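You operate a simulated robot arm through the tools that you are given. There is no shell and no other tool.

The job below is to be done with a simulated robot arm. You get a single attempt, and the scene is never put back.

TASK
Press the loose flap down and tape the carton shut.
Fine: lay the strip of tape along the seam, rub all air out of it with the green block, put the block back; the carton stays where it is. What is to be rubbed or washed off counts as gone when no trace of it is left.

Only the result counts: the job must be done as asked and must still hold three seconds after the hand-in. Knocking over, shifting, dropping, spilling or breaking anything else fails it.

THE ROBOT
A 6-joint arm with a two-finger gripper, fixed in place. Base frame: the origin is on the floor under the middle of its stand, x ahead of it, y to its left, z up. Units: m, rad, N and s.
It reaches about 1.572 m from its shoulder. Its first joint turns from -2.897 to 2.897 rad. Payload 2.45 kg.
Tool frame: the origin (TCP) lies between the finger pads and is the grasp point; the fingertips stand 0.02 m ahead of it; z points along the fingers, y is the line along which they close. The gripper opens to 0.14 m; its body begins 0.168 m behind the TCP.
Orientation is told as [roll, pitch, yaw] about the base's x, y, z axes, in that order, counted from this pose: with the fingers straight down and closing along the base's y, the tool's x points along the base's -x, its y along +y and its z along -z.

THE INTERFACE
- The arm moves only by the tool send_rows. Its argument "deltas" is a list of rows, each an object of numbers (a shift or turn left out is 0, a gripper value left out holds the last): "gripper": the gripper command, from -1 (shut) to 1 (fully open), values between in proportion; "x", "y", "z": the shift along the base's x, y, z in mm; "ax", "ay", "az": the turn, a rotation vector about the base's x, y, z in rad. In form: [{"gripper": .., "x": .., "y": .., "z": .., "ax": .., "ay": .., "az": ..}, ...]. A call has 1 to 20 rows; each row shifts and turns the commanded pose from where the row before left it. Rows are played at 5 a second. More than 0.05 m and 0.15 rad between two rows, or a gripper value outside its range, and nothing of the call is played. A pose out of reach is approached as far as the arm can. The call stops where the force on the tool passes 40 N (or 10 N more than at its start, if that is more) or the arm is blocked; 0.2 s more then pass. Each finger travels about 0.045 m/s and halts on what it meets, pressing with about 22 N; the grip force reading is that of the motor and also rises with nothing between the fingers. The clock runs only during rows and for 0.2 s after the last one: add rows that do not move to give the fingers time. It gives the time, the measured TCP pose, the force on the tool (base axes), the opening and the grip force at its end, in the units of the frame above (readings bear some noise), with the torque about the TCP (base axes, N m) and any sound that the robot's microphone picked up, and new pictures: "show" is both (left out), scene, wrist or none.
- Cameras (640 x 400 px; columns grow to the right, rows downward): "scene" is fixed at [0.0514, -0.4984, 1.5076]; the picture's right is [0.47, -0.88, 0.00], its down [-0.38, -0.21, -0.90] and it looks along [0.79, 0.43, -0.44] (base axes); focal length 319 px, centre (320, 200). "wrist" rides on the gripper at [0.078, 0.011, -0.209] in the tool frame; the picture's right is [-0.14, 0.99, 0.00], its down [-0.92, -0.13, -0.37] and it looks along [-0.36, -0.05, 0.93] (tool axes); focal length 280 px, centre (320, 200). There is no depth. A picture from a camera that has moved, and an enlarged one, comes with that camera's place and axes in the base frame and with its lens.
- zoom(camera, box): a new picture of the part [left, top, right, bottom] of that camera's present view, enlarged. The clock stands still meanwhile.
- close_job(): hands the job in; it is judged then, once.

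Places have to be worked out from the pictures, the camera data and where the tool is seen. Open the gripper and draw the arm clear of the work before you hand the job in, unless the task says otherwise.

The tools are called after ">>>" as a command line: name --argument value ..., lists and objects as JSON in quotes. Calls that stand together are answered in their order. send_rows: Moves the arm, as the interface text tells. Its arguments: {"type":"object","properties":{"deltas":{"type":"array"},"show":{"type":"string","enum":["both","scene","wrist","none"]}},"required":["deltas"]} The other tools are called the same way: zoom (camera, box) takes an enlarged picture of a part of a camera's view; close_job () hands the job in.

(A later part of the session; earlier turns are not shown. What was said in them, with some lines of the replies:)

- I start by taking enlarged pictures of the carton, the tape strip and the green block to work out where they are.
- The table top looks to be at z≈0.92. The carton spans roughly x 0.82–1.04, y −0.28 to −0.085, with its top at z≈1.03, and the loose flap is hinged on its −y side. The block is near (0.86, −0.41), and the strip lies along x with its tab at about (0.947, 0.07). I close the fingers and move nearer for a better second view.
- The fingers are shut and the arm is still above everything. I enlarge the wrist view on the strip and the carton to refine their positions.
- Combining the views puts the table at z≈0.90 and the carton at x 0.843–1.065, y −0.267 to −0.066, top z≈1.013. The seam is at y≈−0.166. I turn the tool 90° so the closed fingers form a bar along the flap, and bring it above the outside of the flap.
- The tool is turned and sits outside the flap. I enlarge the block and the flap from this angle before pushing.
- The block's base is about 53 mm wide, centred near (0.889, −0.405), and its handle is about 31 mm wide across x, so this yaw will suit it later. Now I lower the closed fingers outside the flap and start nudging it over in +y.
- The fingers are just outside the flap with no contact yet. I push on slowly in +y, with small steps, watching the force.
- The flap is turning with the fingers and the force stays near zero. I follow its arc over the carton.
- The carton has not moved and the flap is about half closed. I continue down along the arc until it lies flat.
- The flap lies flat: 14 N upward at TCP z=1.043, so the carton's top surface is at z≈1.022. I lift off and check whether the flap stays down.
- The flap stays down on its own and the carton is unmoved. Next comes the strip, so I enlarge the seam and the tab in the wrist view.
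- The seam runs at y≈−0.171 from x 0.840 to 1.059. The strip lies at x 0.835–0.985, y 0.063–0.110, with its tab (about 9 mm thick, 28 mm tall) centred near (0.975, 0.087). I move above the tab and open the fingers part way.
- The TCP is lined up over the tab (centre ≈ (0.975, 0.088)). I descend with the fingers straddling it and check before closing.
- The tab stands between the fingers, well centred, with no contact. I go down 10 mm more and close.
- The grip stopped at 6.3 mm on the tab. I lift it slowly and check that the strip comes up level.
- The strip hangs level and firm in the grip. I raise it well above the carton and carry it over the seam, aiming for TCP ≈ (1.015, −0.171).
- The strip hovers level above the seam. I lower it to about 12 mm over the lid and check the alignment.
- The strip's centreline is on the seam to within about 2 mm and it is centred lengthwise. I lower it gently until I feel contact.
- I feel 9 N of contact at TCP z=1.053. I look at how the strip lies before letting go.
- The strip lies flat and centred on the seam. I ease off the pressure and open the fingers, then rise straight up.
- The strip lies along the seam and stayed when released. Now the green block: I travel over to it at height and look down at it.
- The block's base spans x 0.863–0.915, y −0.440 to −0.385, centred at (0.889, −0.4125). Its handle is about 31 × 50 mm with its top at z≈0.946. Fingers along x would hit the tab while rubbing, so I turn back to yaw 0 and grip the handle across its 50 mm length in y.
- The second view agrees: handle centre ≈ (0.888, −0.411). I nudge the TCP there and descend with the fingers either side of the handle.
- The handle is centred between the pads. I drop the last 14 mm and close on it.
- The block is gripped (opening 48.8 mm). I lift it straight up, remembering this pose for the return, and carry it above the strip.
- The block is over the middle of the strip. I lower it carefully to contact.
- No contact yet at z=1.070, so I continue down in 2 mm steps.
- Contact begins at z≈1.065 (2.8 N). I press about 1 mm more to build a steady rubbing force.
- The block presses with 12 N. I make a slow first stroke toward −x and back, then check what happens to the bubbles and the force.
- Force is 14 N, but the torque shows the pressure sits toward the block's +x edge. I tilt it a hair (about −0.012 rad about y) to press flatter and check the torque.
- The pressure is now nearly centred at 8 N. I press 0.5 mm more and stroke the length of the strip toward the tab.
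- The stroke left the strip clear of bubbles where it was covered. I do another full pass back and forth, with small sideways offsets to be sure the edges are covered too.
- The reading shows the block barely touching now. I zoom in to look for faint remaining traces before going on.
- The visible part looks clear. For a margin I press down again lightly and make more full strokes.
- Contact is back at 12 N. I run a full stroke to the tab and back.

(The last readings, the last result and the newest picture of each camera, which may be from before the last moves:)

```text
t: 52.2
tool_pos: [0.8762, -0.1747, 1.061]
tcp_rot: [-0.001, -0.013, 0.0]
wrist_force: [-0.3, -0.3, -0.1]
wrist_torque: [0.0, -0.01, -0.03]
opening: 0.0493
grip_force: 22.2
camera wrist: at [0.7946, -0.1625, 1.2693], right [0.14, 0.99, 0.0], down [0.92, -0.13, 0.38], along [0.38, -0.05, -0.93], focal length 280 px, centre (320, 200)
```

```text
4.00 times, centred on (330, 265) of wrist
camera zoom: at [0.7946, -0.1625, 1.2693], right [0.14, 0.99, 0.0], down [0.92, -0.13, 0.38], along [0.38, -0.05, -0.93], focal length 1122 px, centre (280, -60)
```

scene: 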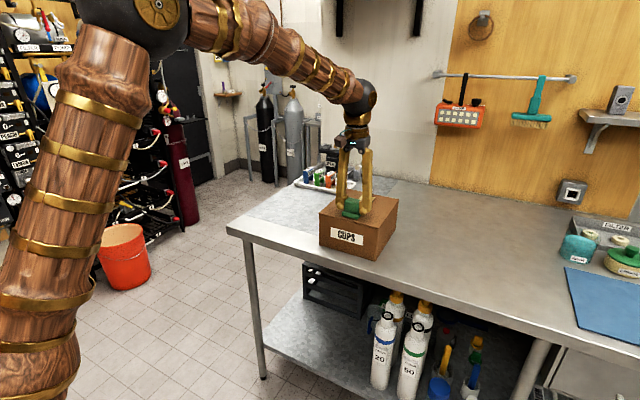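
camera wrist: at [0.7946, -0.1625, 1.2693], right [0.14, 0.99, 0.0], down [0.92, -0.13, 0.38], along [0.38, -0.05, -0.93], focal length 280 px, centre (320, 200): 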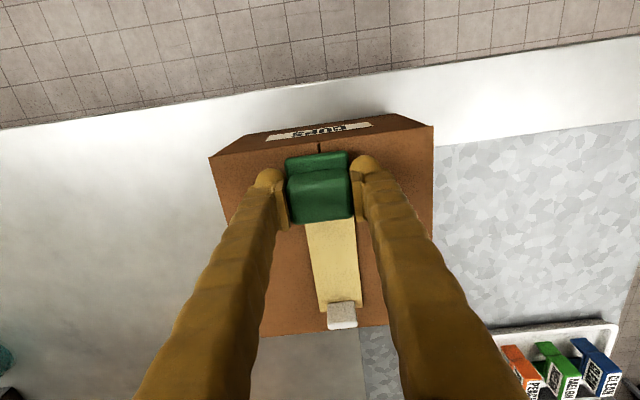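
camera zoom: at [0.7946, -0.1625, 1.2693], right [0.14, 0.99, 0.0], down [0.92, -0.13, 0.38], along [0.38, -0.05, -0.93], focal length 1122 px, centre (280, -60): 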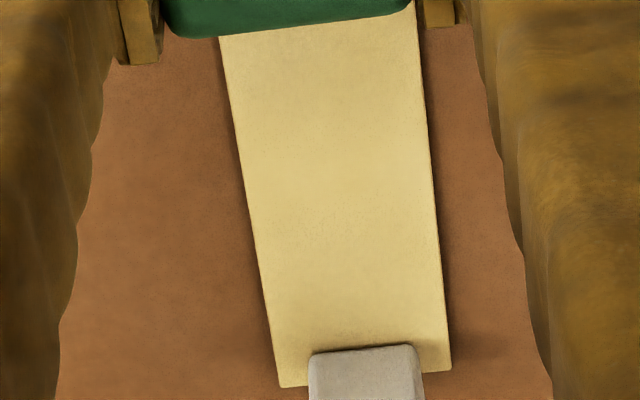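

The pass is done. I lift the block clear and move partly aside to inspect the strip.

>>> send_rows --deltas '[{"z": 15}, {"z": 40, "ay": 0.012}, {"y": -30, "x": -10}, {"y": -40}, {"y": -30}, {}]' --show "both"

>>> zoom --camera "wrist" --box '[370, 120, 530, 320]'

>>> zoom --camera "scene" --box '[325, 175, 405, 225]'

```text
t: 53.6
tool_pos: [0.8627, -0.2757, 1.1141]
tcp_rot: [0.0, 0.0, 0.002]
wrist_force: [-0.3, 1.9, 0.3]
wrist_torque: [-0.01, -0.01, 0.02]
opening: 0.049
grip_force: 21.6
camera wrist: at [0.7848, -0.2643, 1.3236], right [0.14, 0.99, 0.0], down [0.92, -0.13, 0.37], along [0.37, -0.05, -0.93], focal length 280 px, centre (320, 200)
```

scene: 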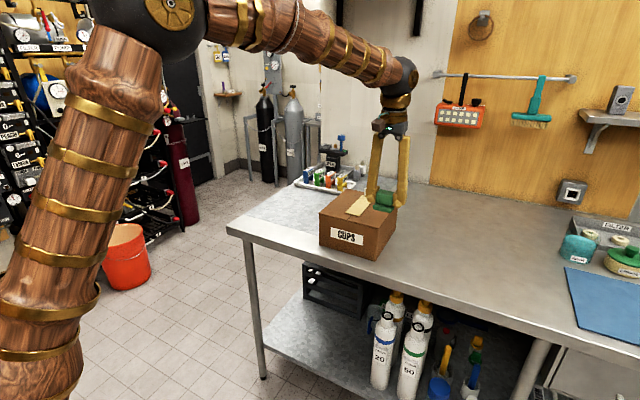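
wrist: 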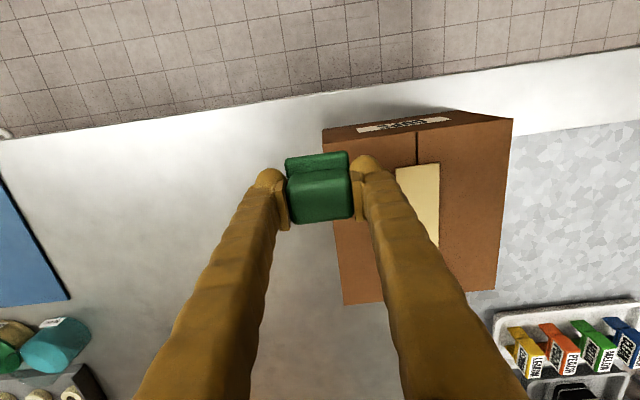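

```text
2.00 times, centred on (450, 220) of wrist
camera zoom: at [0.7848, -0.2643, 1.3236], right [0.14, 0.99, 0.0], down [0.92, -0.13, 0.37], along [0.37, -0.05, -0.93], focal length 561 px, centre (60, 160)
```

zoom: 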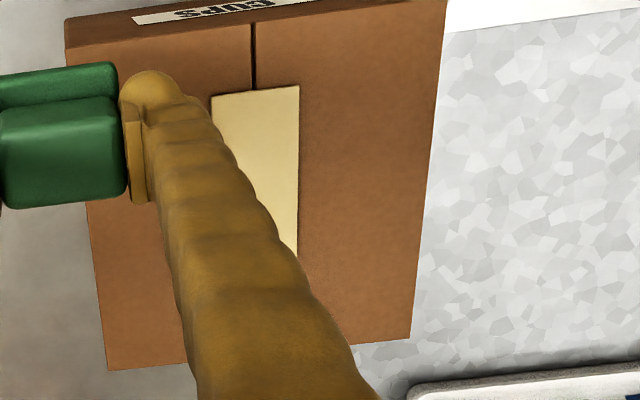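

```text
8.00 times, centred on (365, 200) of scene
camera zoom: at [0.0514, -0.4984, 1.5076], right [0.47, -0.88, 0.0], down [-0.38, -0.21, -0.9], along [0.79, 0.43, -0.44], focal length 2553 px, centre (-40, 200)
```

zoom: 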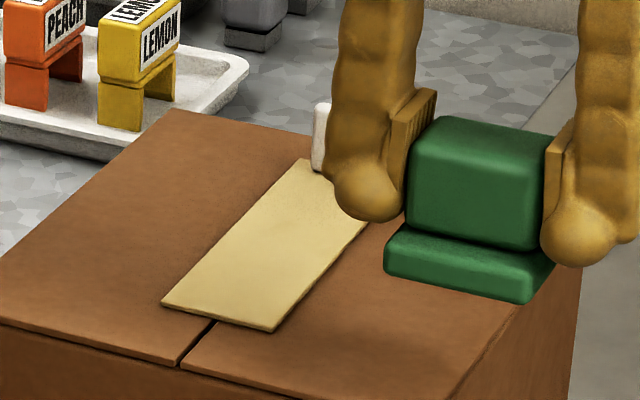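

The strip looks clean and unmoved. I bring the block back above its old place (the reverse of my commanded shifts) and inspect the whole strip and the block in the grip.

>>> send_rows --deltas '[{"x": 6, "y": -35}, {"x": 6, "y": -35}, {"x": 6, "y": -35}, {"x": 6, "y": -32}, {}, {}]' --show "both"

>>> zoom --camera "scene" --box '[335, 180, 399, 220]'

>>> zoom --camera "wrist" --box '[240, 120, 400, 220]'

>>> zoom --camera "wrist" --box '[500, 120, 628, 280]'

```text
t: 55.0
tool_pos: [0.8866, -0.4117, 1.1178]
tcp_rot: [-0.001, -0.002, 0.0]
wrist_force: [0.1, 0.4, -0.3]
wrist_torque: [-0.01, -0.01, 0.02]
opening: 0.0491
grip_force: 22.2
camera wrist: at [0.8081, -0.4005, 1.326], right [0.14, 0.99, 0.0], down [0.92, -0.13, 0.37], along [0.36, -0.05, -0.93], focal length 280 px, centre (320, 200)
```

scene: 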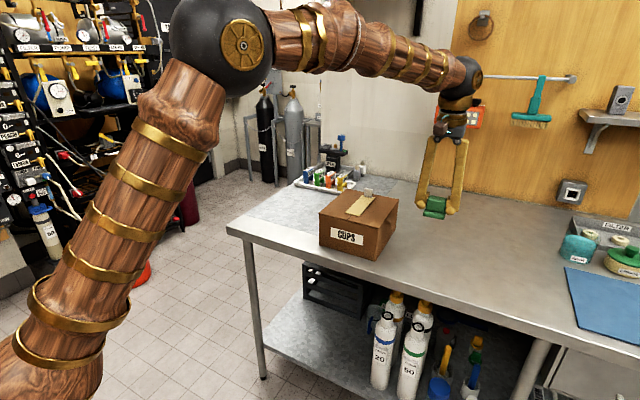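
wrist: 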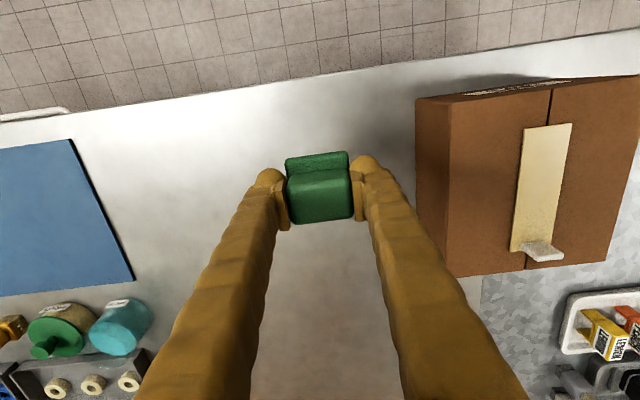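

```text
10.00 times, centred on (367, 200) of scene
camera zoom: at [0.0514, -0.4984, 1.5076], right [0.47, -0.88, 0.0], down [-0.38, -0.21, -0.9], along [0.79, 0.43, -0.44], focal length 3192 px, centre (-150, 200)
```

zoom: 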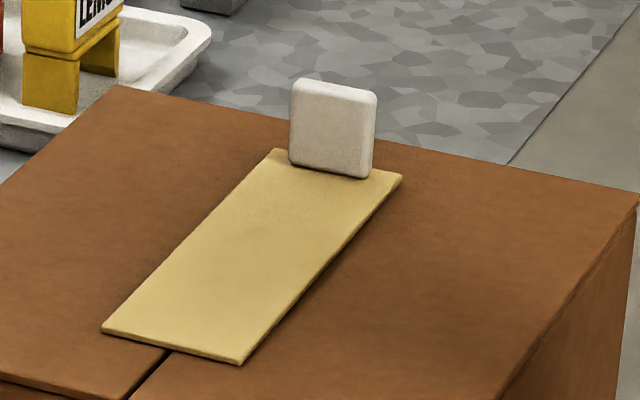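

```text
4.00 times, centred on (320, 170) of wrist
camera zoom: at [0.8081, -0.4005, 1.326], right [0.14, 0.99, 0.0], down [0.92, -0.13, 0.37], along [0.36, -0.05, -0.93], focal length 1122 px, centre (320, 320)
```

zoom: 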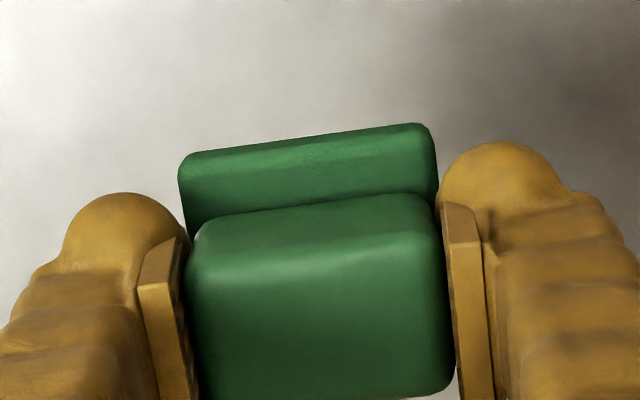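

```text
2.50 times, centred on (564, 200) of wrist
camera zoom: at [0.8081, -0.4005, 1.326], right [0.14, 0.99, 0.0], down [0.92, -0.13, 0.37], along [0.36, -0.05, -0.93], focal length 701 px, centre (-290, 200)
```

zoom: 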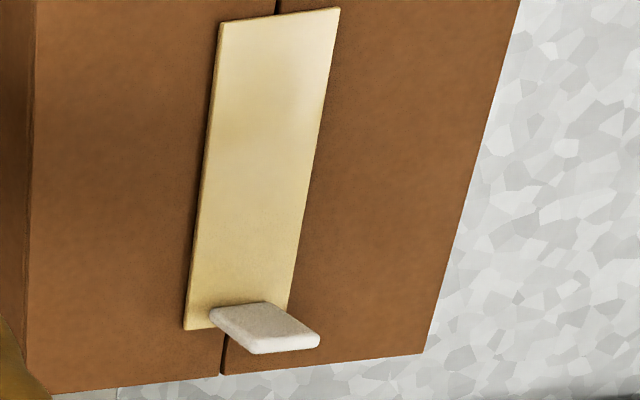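

The strip appears smooth. I enlarge it more to be sure no faint trace is left before parting with the block.

>>> zoom --camera "wrist" --box '[508, 118, 580, 190]'

>>> zoom --camera "wrist" --box '[505, 185, 577, 260]'

>>> zoom --camera "scene" --box '[342, 192, 376, 218]'

```text
5.56 times, centred on (544, 154) of wrist
camera zoom: at [0.8081, -0.4005, 1.326], right [0.14, 0.99, 0.0], down [0.92, -0.13, 0.37], along [0.36, -0.05, -0.93], focal length 1558 px, centre (-924, 456)
```

zoom: 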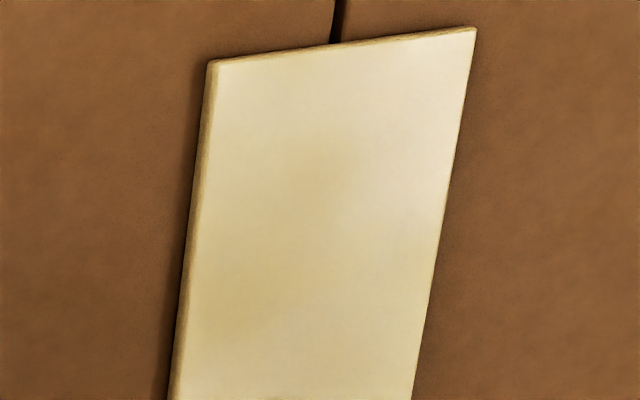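

```text
5.33 times, centred on (541, 222) of wrist
camera zoom: at [0.8081, -0.4005, 1.326], right [0.14, 0.99, 0.0], down [0.92, -0.13, 0.37], along [0.36, -0.05, -0.93], focal length 1495 px, centre (-859, 80)
```

zoom: 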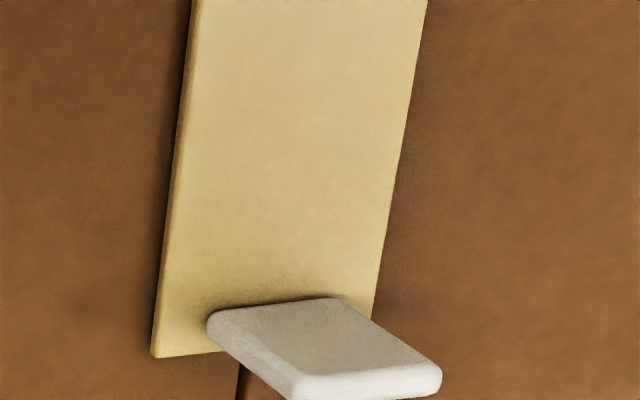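

```text
15.38 times, centred on (359, 205) of scene
camera zoom: at [0.0514, -0.4984, 1.5076], right [0.47, -0.88, 0.0], down [-0.38, -0.21, -0.9], along [0.79, 0.43, -0.44], focal length 4910 px, centre (-280, 123)
```

zoom: 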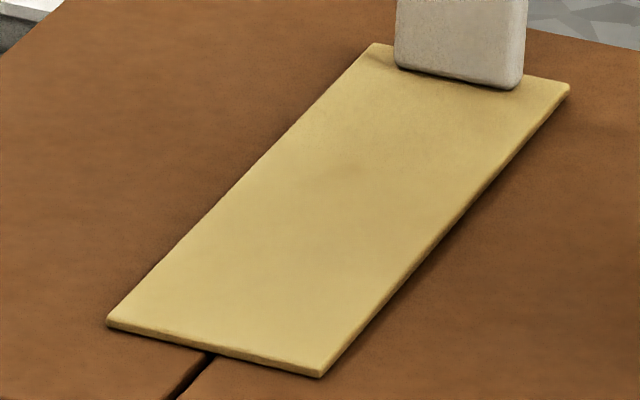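

The strip is smooth at high magnification, with only soft light gradients and no bubble texture, and the carton has not moved. Now I put the block back, first lowering it to about 15 mm above the old grasp height.

>>> send_rows --deltas '[{"z": -45}, {"z": -45}, {"z": -45}, {"z": -30}, {"z": -8}, {}]' --show "both"

>>> zoom --camera "scene" --box '[375, 200, 475, 285]'

```text
t: 56.4
tool_pos: [0.8888, -0.4111, 0.9425]
tcp_rot: [0.0, 0.001, 0.0]
wrist_force: [-0.1, 0.3, -0.7]
wrist_torque: [0.05, 0.02, 0.0]
opening: 0.0489
grip_force: 22.4
camera wrist: at [0.8105, -0.3997, 1.1522], right [0.14, 0.99, 0.0], down [0.92, -0.13, 0.37], along [0.36, -0.05, -0.93], focal length 280 px, centre (320, 200)
```

scene: 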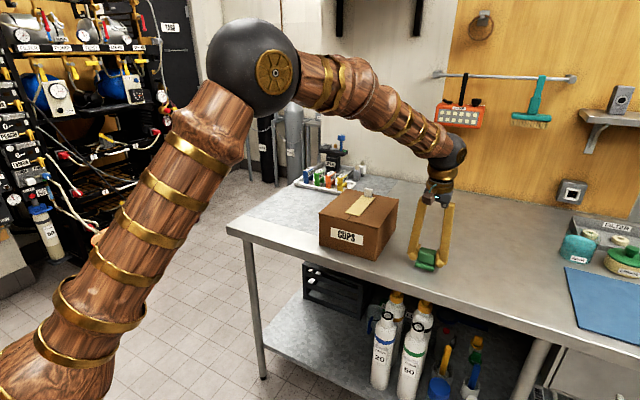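
wrist: 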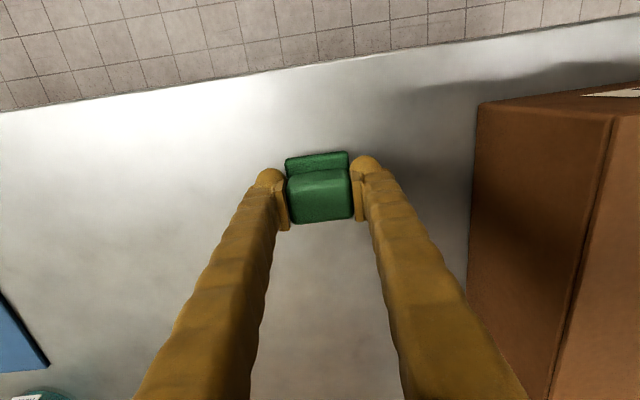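

```text
4.71 times, centred on (425, 242) of scene
camera zoom: at [0.0514, -0.4984, 1.5076], right [0.47, -0.88, 0.0], down [-0.38, -0.21, -0.9], along [0.79, 0.43, -0.44], focal length 1502 px, centre (-174, 0)
```

zoom: 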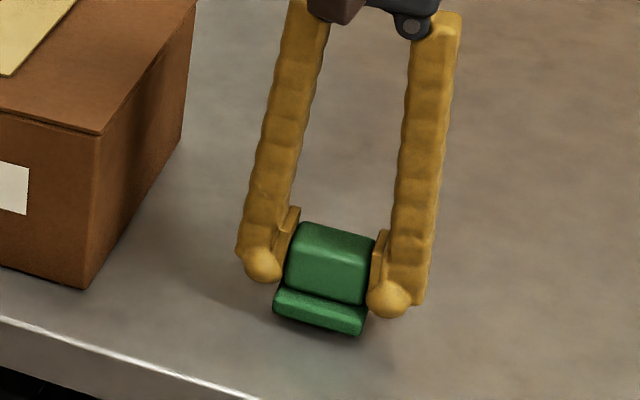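

The block hovers a little above the table over its old spot. I lower it in 2 mm steps until it touches.

>>> send_rows --deltas '[{"z": -2}, {"z": -2}, {"z": -2}, {}]' --show "none"

```text
t: 57.4
tool_pos: [0.8883, -0.4105, 0.9369]
tcp_rot: [-0.001, 0.001, 0.0]
wrist_force: [0.0, 0.3, -1.4]
wrist_torque: [0.05, 0.0, 0.01]
opening: 0.0492
grip_force: 22.0
```

>>> send_rows --deltas '[{"z": -1.5}, {"z": -1}, {}]' --show "none"

```text
t: 58.2
tool_pos: [0.8888, -0.4095, 0.9337]
tcp_rot: [0.0, 0.0, 0.0]
wrist_force: [0.8, -0.4, -0.8]
wrist_torque: [-0.04, -0.01, 0.01]
opening: 0.0492
grip_force: 21.7
```

Still free at z≈0.934, as the block slid up a few millimetres in the grip while rubbing. I keep going in 1 mm steps.

>>> send_rows --deltas '[{"z": -1}, {"z": -1}, {}]' --show "none"

```text
t: 59.0
tool_pos: [0.8889, -0.4099, 0.9339]
tcp_rot: [0.0, 0.0, -0.001]
wrist_force: [-1.5, 1.9, 12.7]
wrist_torque: [0.08, -0.27, 0.06]
opening: 0.0494
grip_force: 22.6
```

The block is on the table (12.7 N). I ease off slightly, open the fingers and look.

>>> send_rows --deltas '[{"z": 0.5}, {"gripper": -0.2}, {"gripper": 0}, {"gripper": 0.2}, {"gripper": 0.35}, {}, {}, {"z": 10}, {"z": 30}, {"z": 40}, {}]' --show "both"

>>> zoom --camera "scene" --box '[395, 235, 459, 275]'

>>> zoom --camera "wrist" --box '[240, 100, 400, 200]'

```text
t: 61.4
tool_pos: [0.8895, -0.4103, 1.0117]
tcp_rot: [-0.001, 0.001, 0.0]
wrist_force: [0.1, 0.5, 0.3]
wrist_torque: [0.02, -0.04, 0.02]
opening: 0.0947
grip_force: 0.0
camera wrist: at [0.8112, -0.399, 1.222], right [0.14, 0.99, 0.0], down [0.92, -0.13, 0.37], along [0.36, -0.05, -0.93], focal length 280 px, centre (320, 200)
```

scene: 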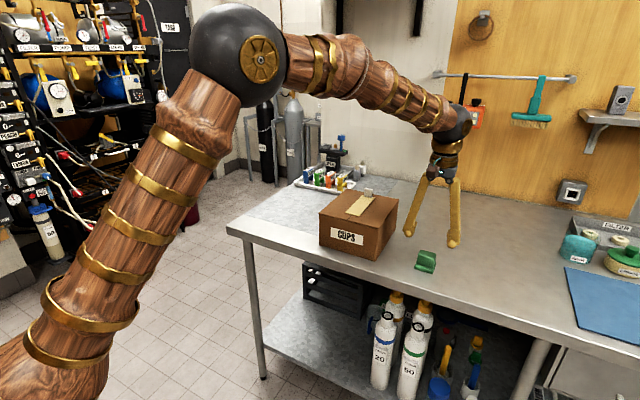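
wrist: 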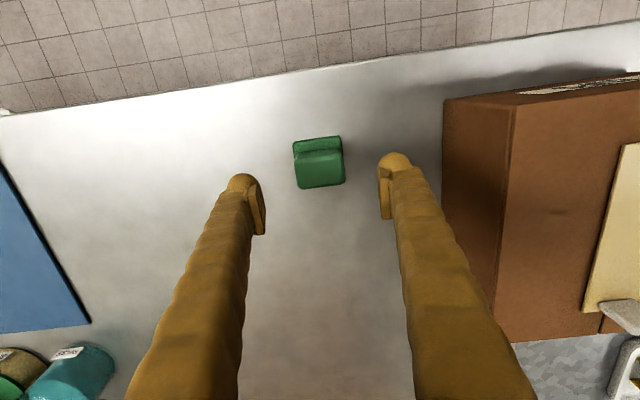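

```text
10.00 times, centred on (427, 255) of scene
camera zoom: at [0.0514, -0.4984, 1.5076], right [0.47, -0.88, 0.0], down [-0.38, -0.21, -0.9], along [0.79, 0.43, -0.44], focal length 3192 px, centre (-750, -350)
```

zoom: 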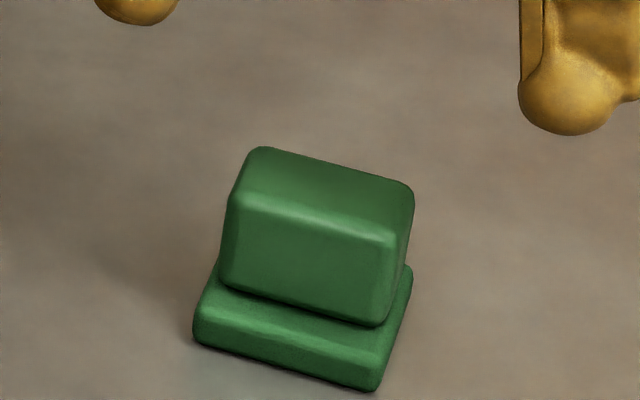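

```text
4.00 times, centred on (320, 150) of wrist
camera zoom: at [0.8112, -0.399, 1.222], right [0.14, 0.99, 0.0], down [0.92, -0.13, 0.37], along [0.36, -0.05, -0.93], focal length 1122 px, centre (320, 400)
```

zoom: 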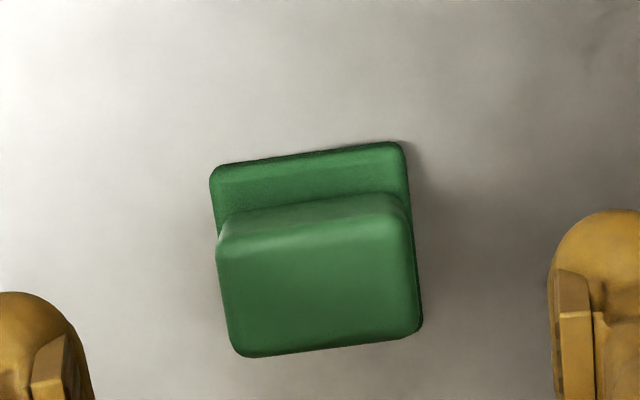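

The block is back within about a millimetre of where it stood. I rise and take a last close look at the strip from above with the fingers open.

>>> send_rows --deltas '[{"z": 45, "gripper": 1}, {"z": 45}, {"z": 45}, {"z": 45}, {"y": 40}, {"y": 40}, {"y": 40}, {"y": 40}, {"y": 40}, {"y": 38}, {"x": -20}, {}]' --show "both"

>>> zoom --camera "wrist" --box '[260, 110, 400, 300]'

>>> zoom --camera "scene" --box '[310, 165, 422, 270]'

```text
t: 64.0
tool_pos: [0.8723, -0.1704, 1.1933]
tcp_rot: [0.001, 0.0, 0.0]
wrist_force: [-0.1, -1.0, -1.0]
wrist_torque: [-0.02, -0.01, -0.02]
opening: 0.14
grip_force: 0.1
camera wrist: at [0.7929, -0.1599, 1.4029], right [0.14, 0.99, 0.0], down [0.92, -0.13, 0.37], along [0.36, -0.05, -0.93], focal length 280 px, centre (320, 200)
```

scene: 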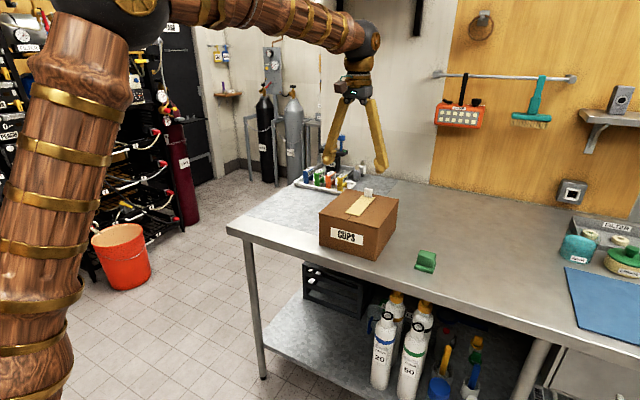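
wrist: 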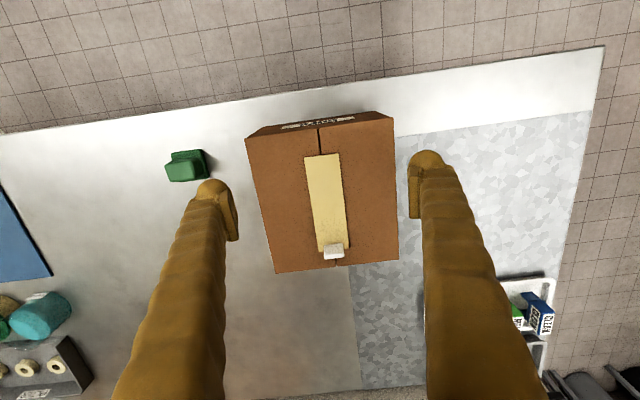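

```text
2.11 times, centred on (330, 205) of wrist
camera zoom: at [0.7929, -0.1599, 1.4029], right [0.14, 0.99, 0.0], down [0.92, -0.13, 0.37], along [0.36, -0.05, -0.93], focal length 590 px, centre (299, 190)
```

zoom: 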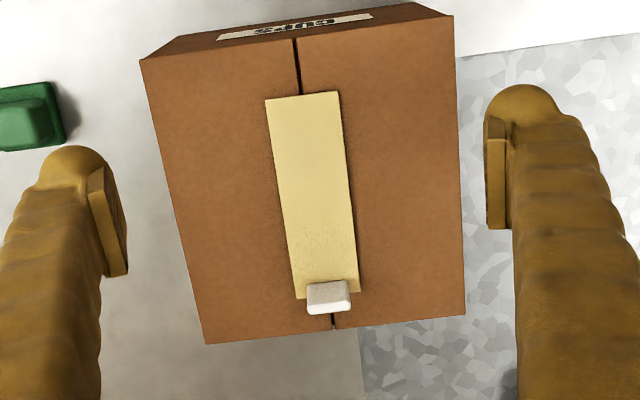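

```text
3.81 times, centred on (366, 218) of scene
camera zoom: at [0.0514, -0.4984, 1.5076], right [0.47, -0.88, 0.0], down [-0.38, -0.21, -0.9], along [0.79, 0.43, -0.44], focal length 1216 px, centre (145, 133)
```

zoom: 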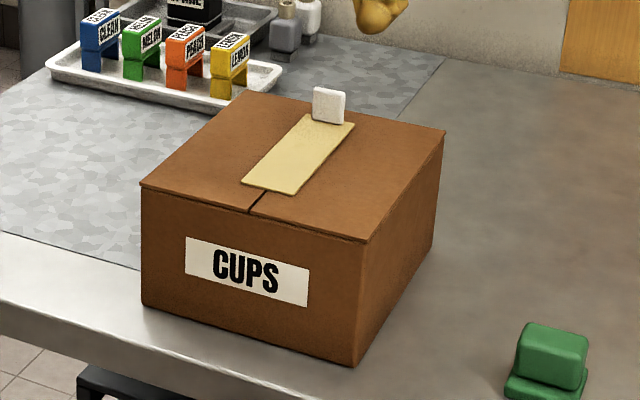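

Everything stands as it should. I take a few strongly enlarged views of the strip, especially near the tab, to rule out a faint trace.

>>> zoom --camera "wrist" --box '[300, 195, 364, 265]'

>>> zoom --camera "wrist" --box '[295, 145, 359, 215]'

>>> zoom --camera "scene" --box '[345, 182, 377, 218]'

```text
5.71 times, centred on (332, 230) of wrist
camera zoom: at [0.7929, -0.1599, 1.4029], right [0.14, 0.99, 0.0], down [0.92, -0.13, 0.37], along [0.36, -0.05, -0.93], focal length 1602 px, centre (251, 29)
```

zoom: 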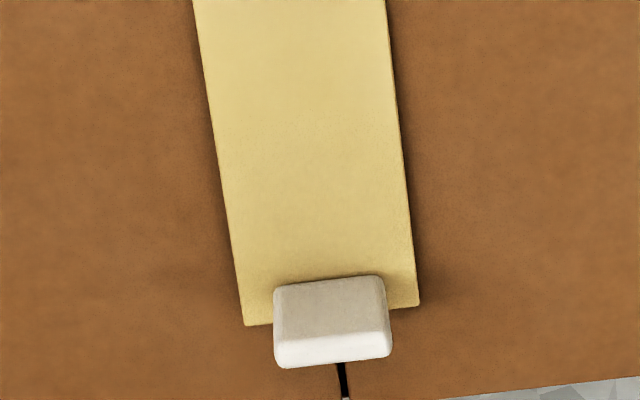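

```text
5.71 times, centred on (327, 180) of wrist
camera zoom: at [0.7929, -0.1599, 1.4029], right [0.14, 0.99, 0.0], down [0.92, -0.13, 0.37], along [0.36, -0.05, -0.93], focal length 1602 px, centre (280, 314)
```

zoom: 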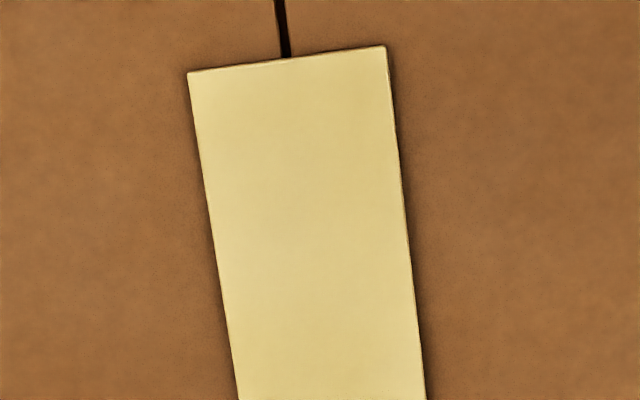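

```text
11.11 times, centred on (361, 200) of scene
camera zoom: at [0.0514, -0.4984, 1.5076], right [0.47, -0.88, 0.0], down [-0.38, -0.21, -0.9], along [0.79, 0.43, -0.44], focal length 3546 px, centre (-136, 200)
```

zoom: 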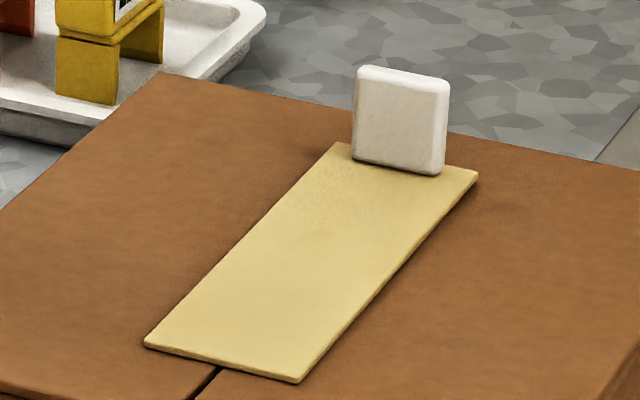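

The strip is clean over its whole length and sits centred on the seam, the flap is down, and the block is back. I draw the arm up and away, gripper open.

>>> send_rows --deltas '[{"z": 40}, {"z": 40}, {"z": 30, "x": -20}, {"x": -45, "y": -20}, {"x": -45, "y": -30}, {"x": -45, "y": -30}, {"x": -45, "y": -20}, {}, {}, {}]' --show "both"

>>> zoom --camera "scene" --box '[290, 155, 460, 285]'

```text
refused: row 5 steps farther than a row can; nothing moved
```

```text
3.08 times, centred on (375, 220) of scene
camera zoom: at [0.0514, -0.4984, 1.5076], right [0.47, -0.88, 0.0], down [-0.38, -0.21, -0.9], along [0.79, 0.43, -0.44], focal length 982 px, centre (151, 138)
```

zoom: 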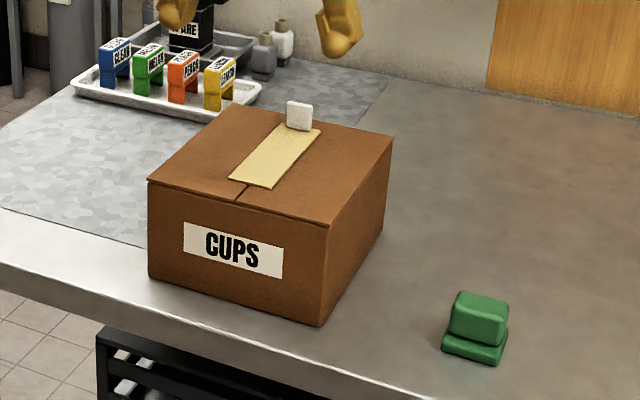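

One row was longer than 50 mm, so nothing moved. I repeat the retreat with shorter rows.

>>> send_rows --deltas '[{"z": 40}, {"z": 40}, {"z": 30, "x": -20}, {"x": -40, "y": -20}, {"x": -40, "y": -20}, {"x": -40, "y": -20}, {"x": -40, "y": -20}, {"x": -20, "y": -20}, {}, {}, {}]' --show "both"

>>> zoom --camera "scene" --box '[290, 155, 460, 285]'

```text
t: 66.4
tool_pos: [0.6684, -0.2718, 1.3029]
tcp_rot: [-0.001, 0.0, 0.0]
wrist_force: [0.5, 0.1, 0.0]
wrist_torque: [0.0, 0.0, -0.01]
opening: 0.1402
grip_force: 0.0
camera wrist: at [0.5905, -0.2609, 1.5129], right [0.14, 0.99, 0.0], down [0.92, -0.13, 0.37], along [0.36, -0.05, -0.93], focal length 280 px, centre (320, 200)
```

scene: 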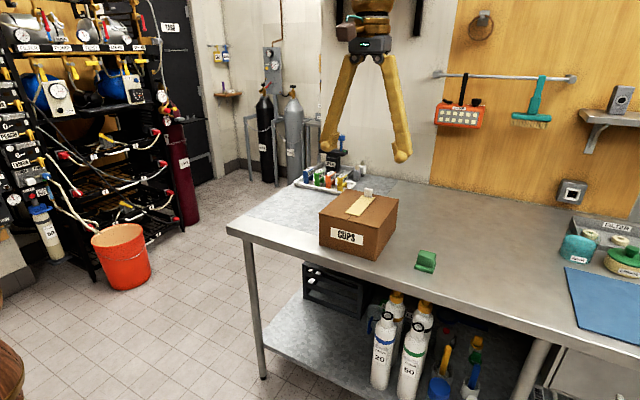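
wrist: 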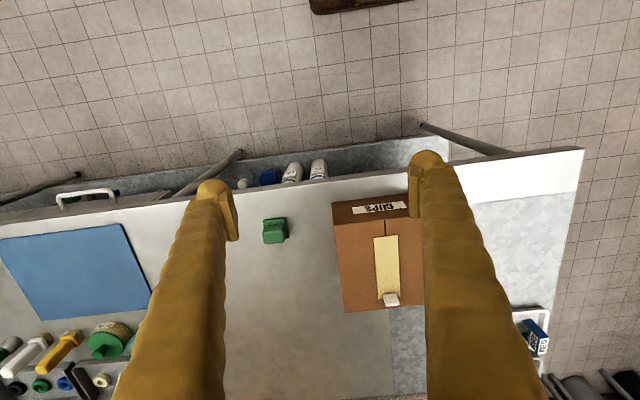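

```text
3.08 times, centred on (375, 220) of scene
camera zoom: at [0.0514, -0.4984, 1.5076], right [0.47, -0.88, 0.0], down [-0.38, -0.21, -0.9], along [0.79, 0.43, -0.44], focal length 982 px, centre (151, 138)
```

zoom: 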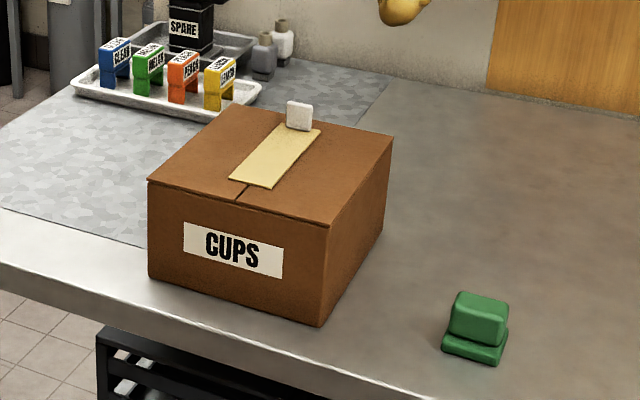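

The arm is clear with the gripper open. The carton is where it was with the flap down, the tape lies clean and flat on the seam, and the block is back in place, so I hand the job in.

>>> close_job

```text
The job is handed in.
```

The carton is taped shut and I've handed the job in. I don't have the judge's result.

- **Flap:** pressed flat, and it stayed down when I let go.
- **Tape:** laid along the seam, within about 2 mm of its line. The strip is 150 mm long on a seam of about 220 mm, so the last few centimetres at each end are uncovered.
- **Air:** rubbed with the green block over five strokes. Close-up pictures showed no bubbles left on the strip. The few millimetres behind the tab were out of the block's reach, but I saw no air there.
- **Block:** put back within about 1 mm of where it started.
- **Carton:** it hadn't moved in any of the pictures, and nothing else was touched.

The arm is clear of the work with the gripper open.
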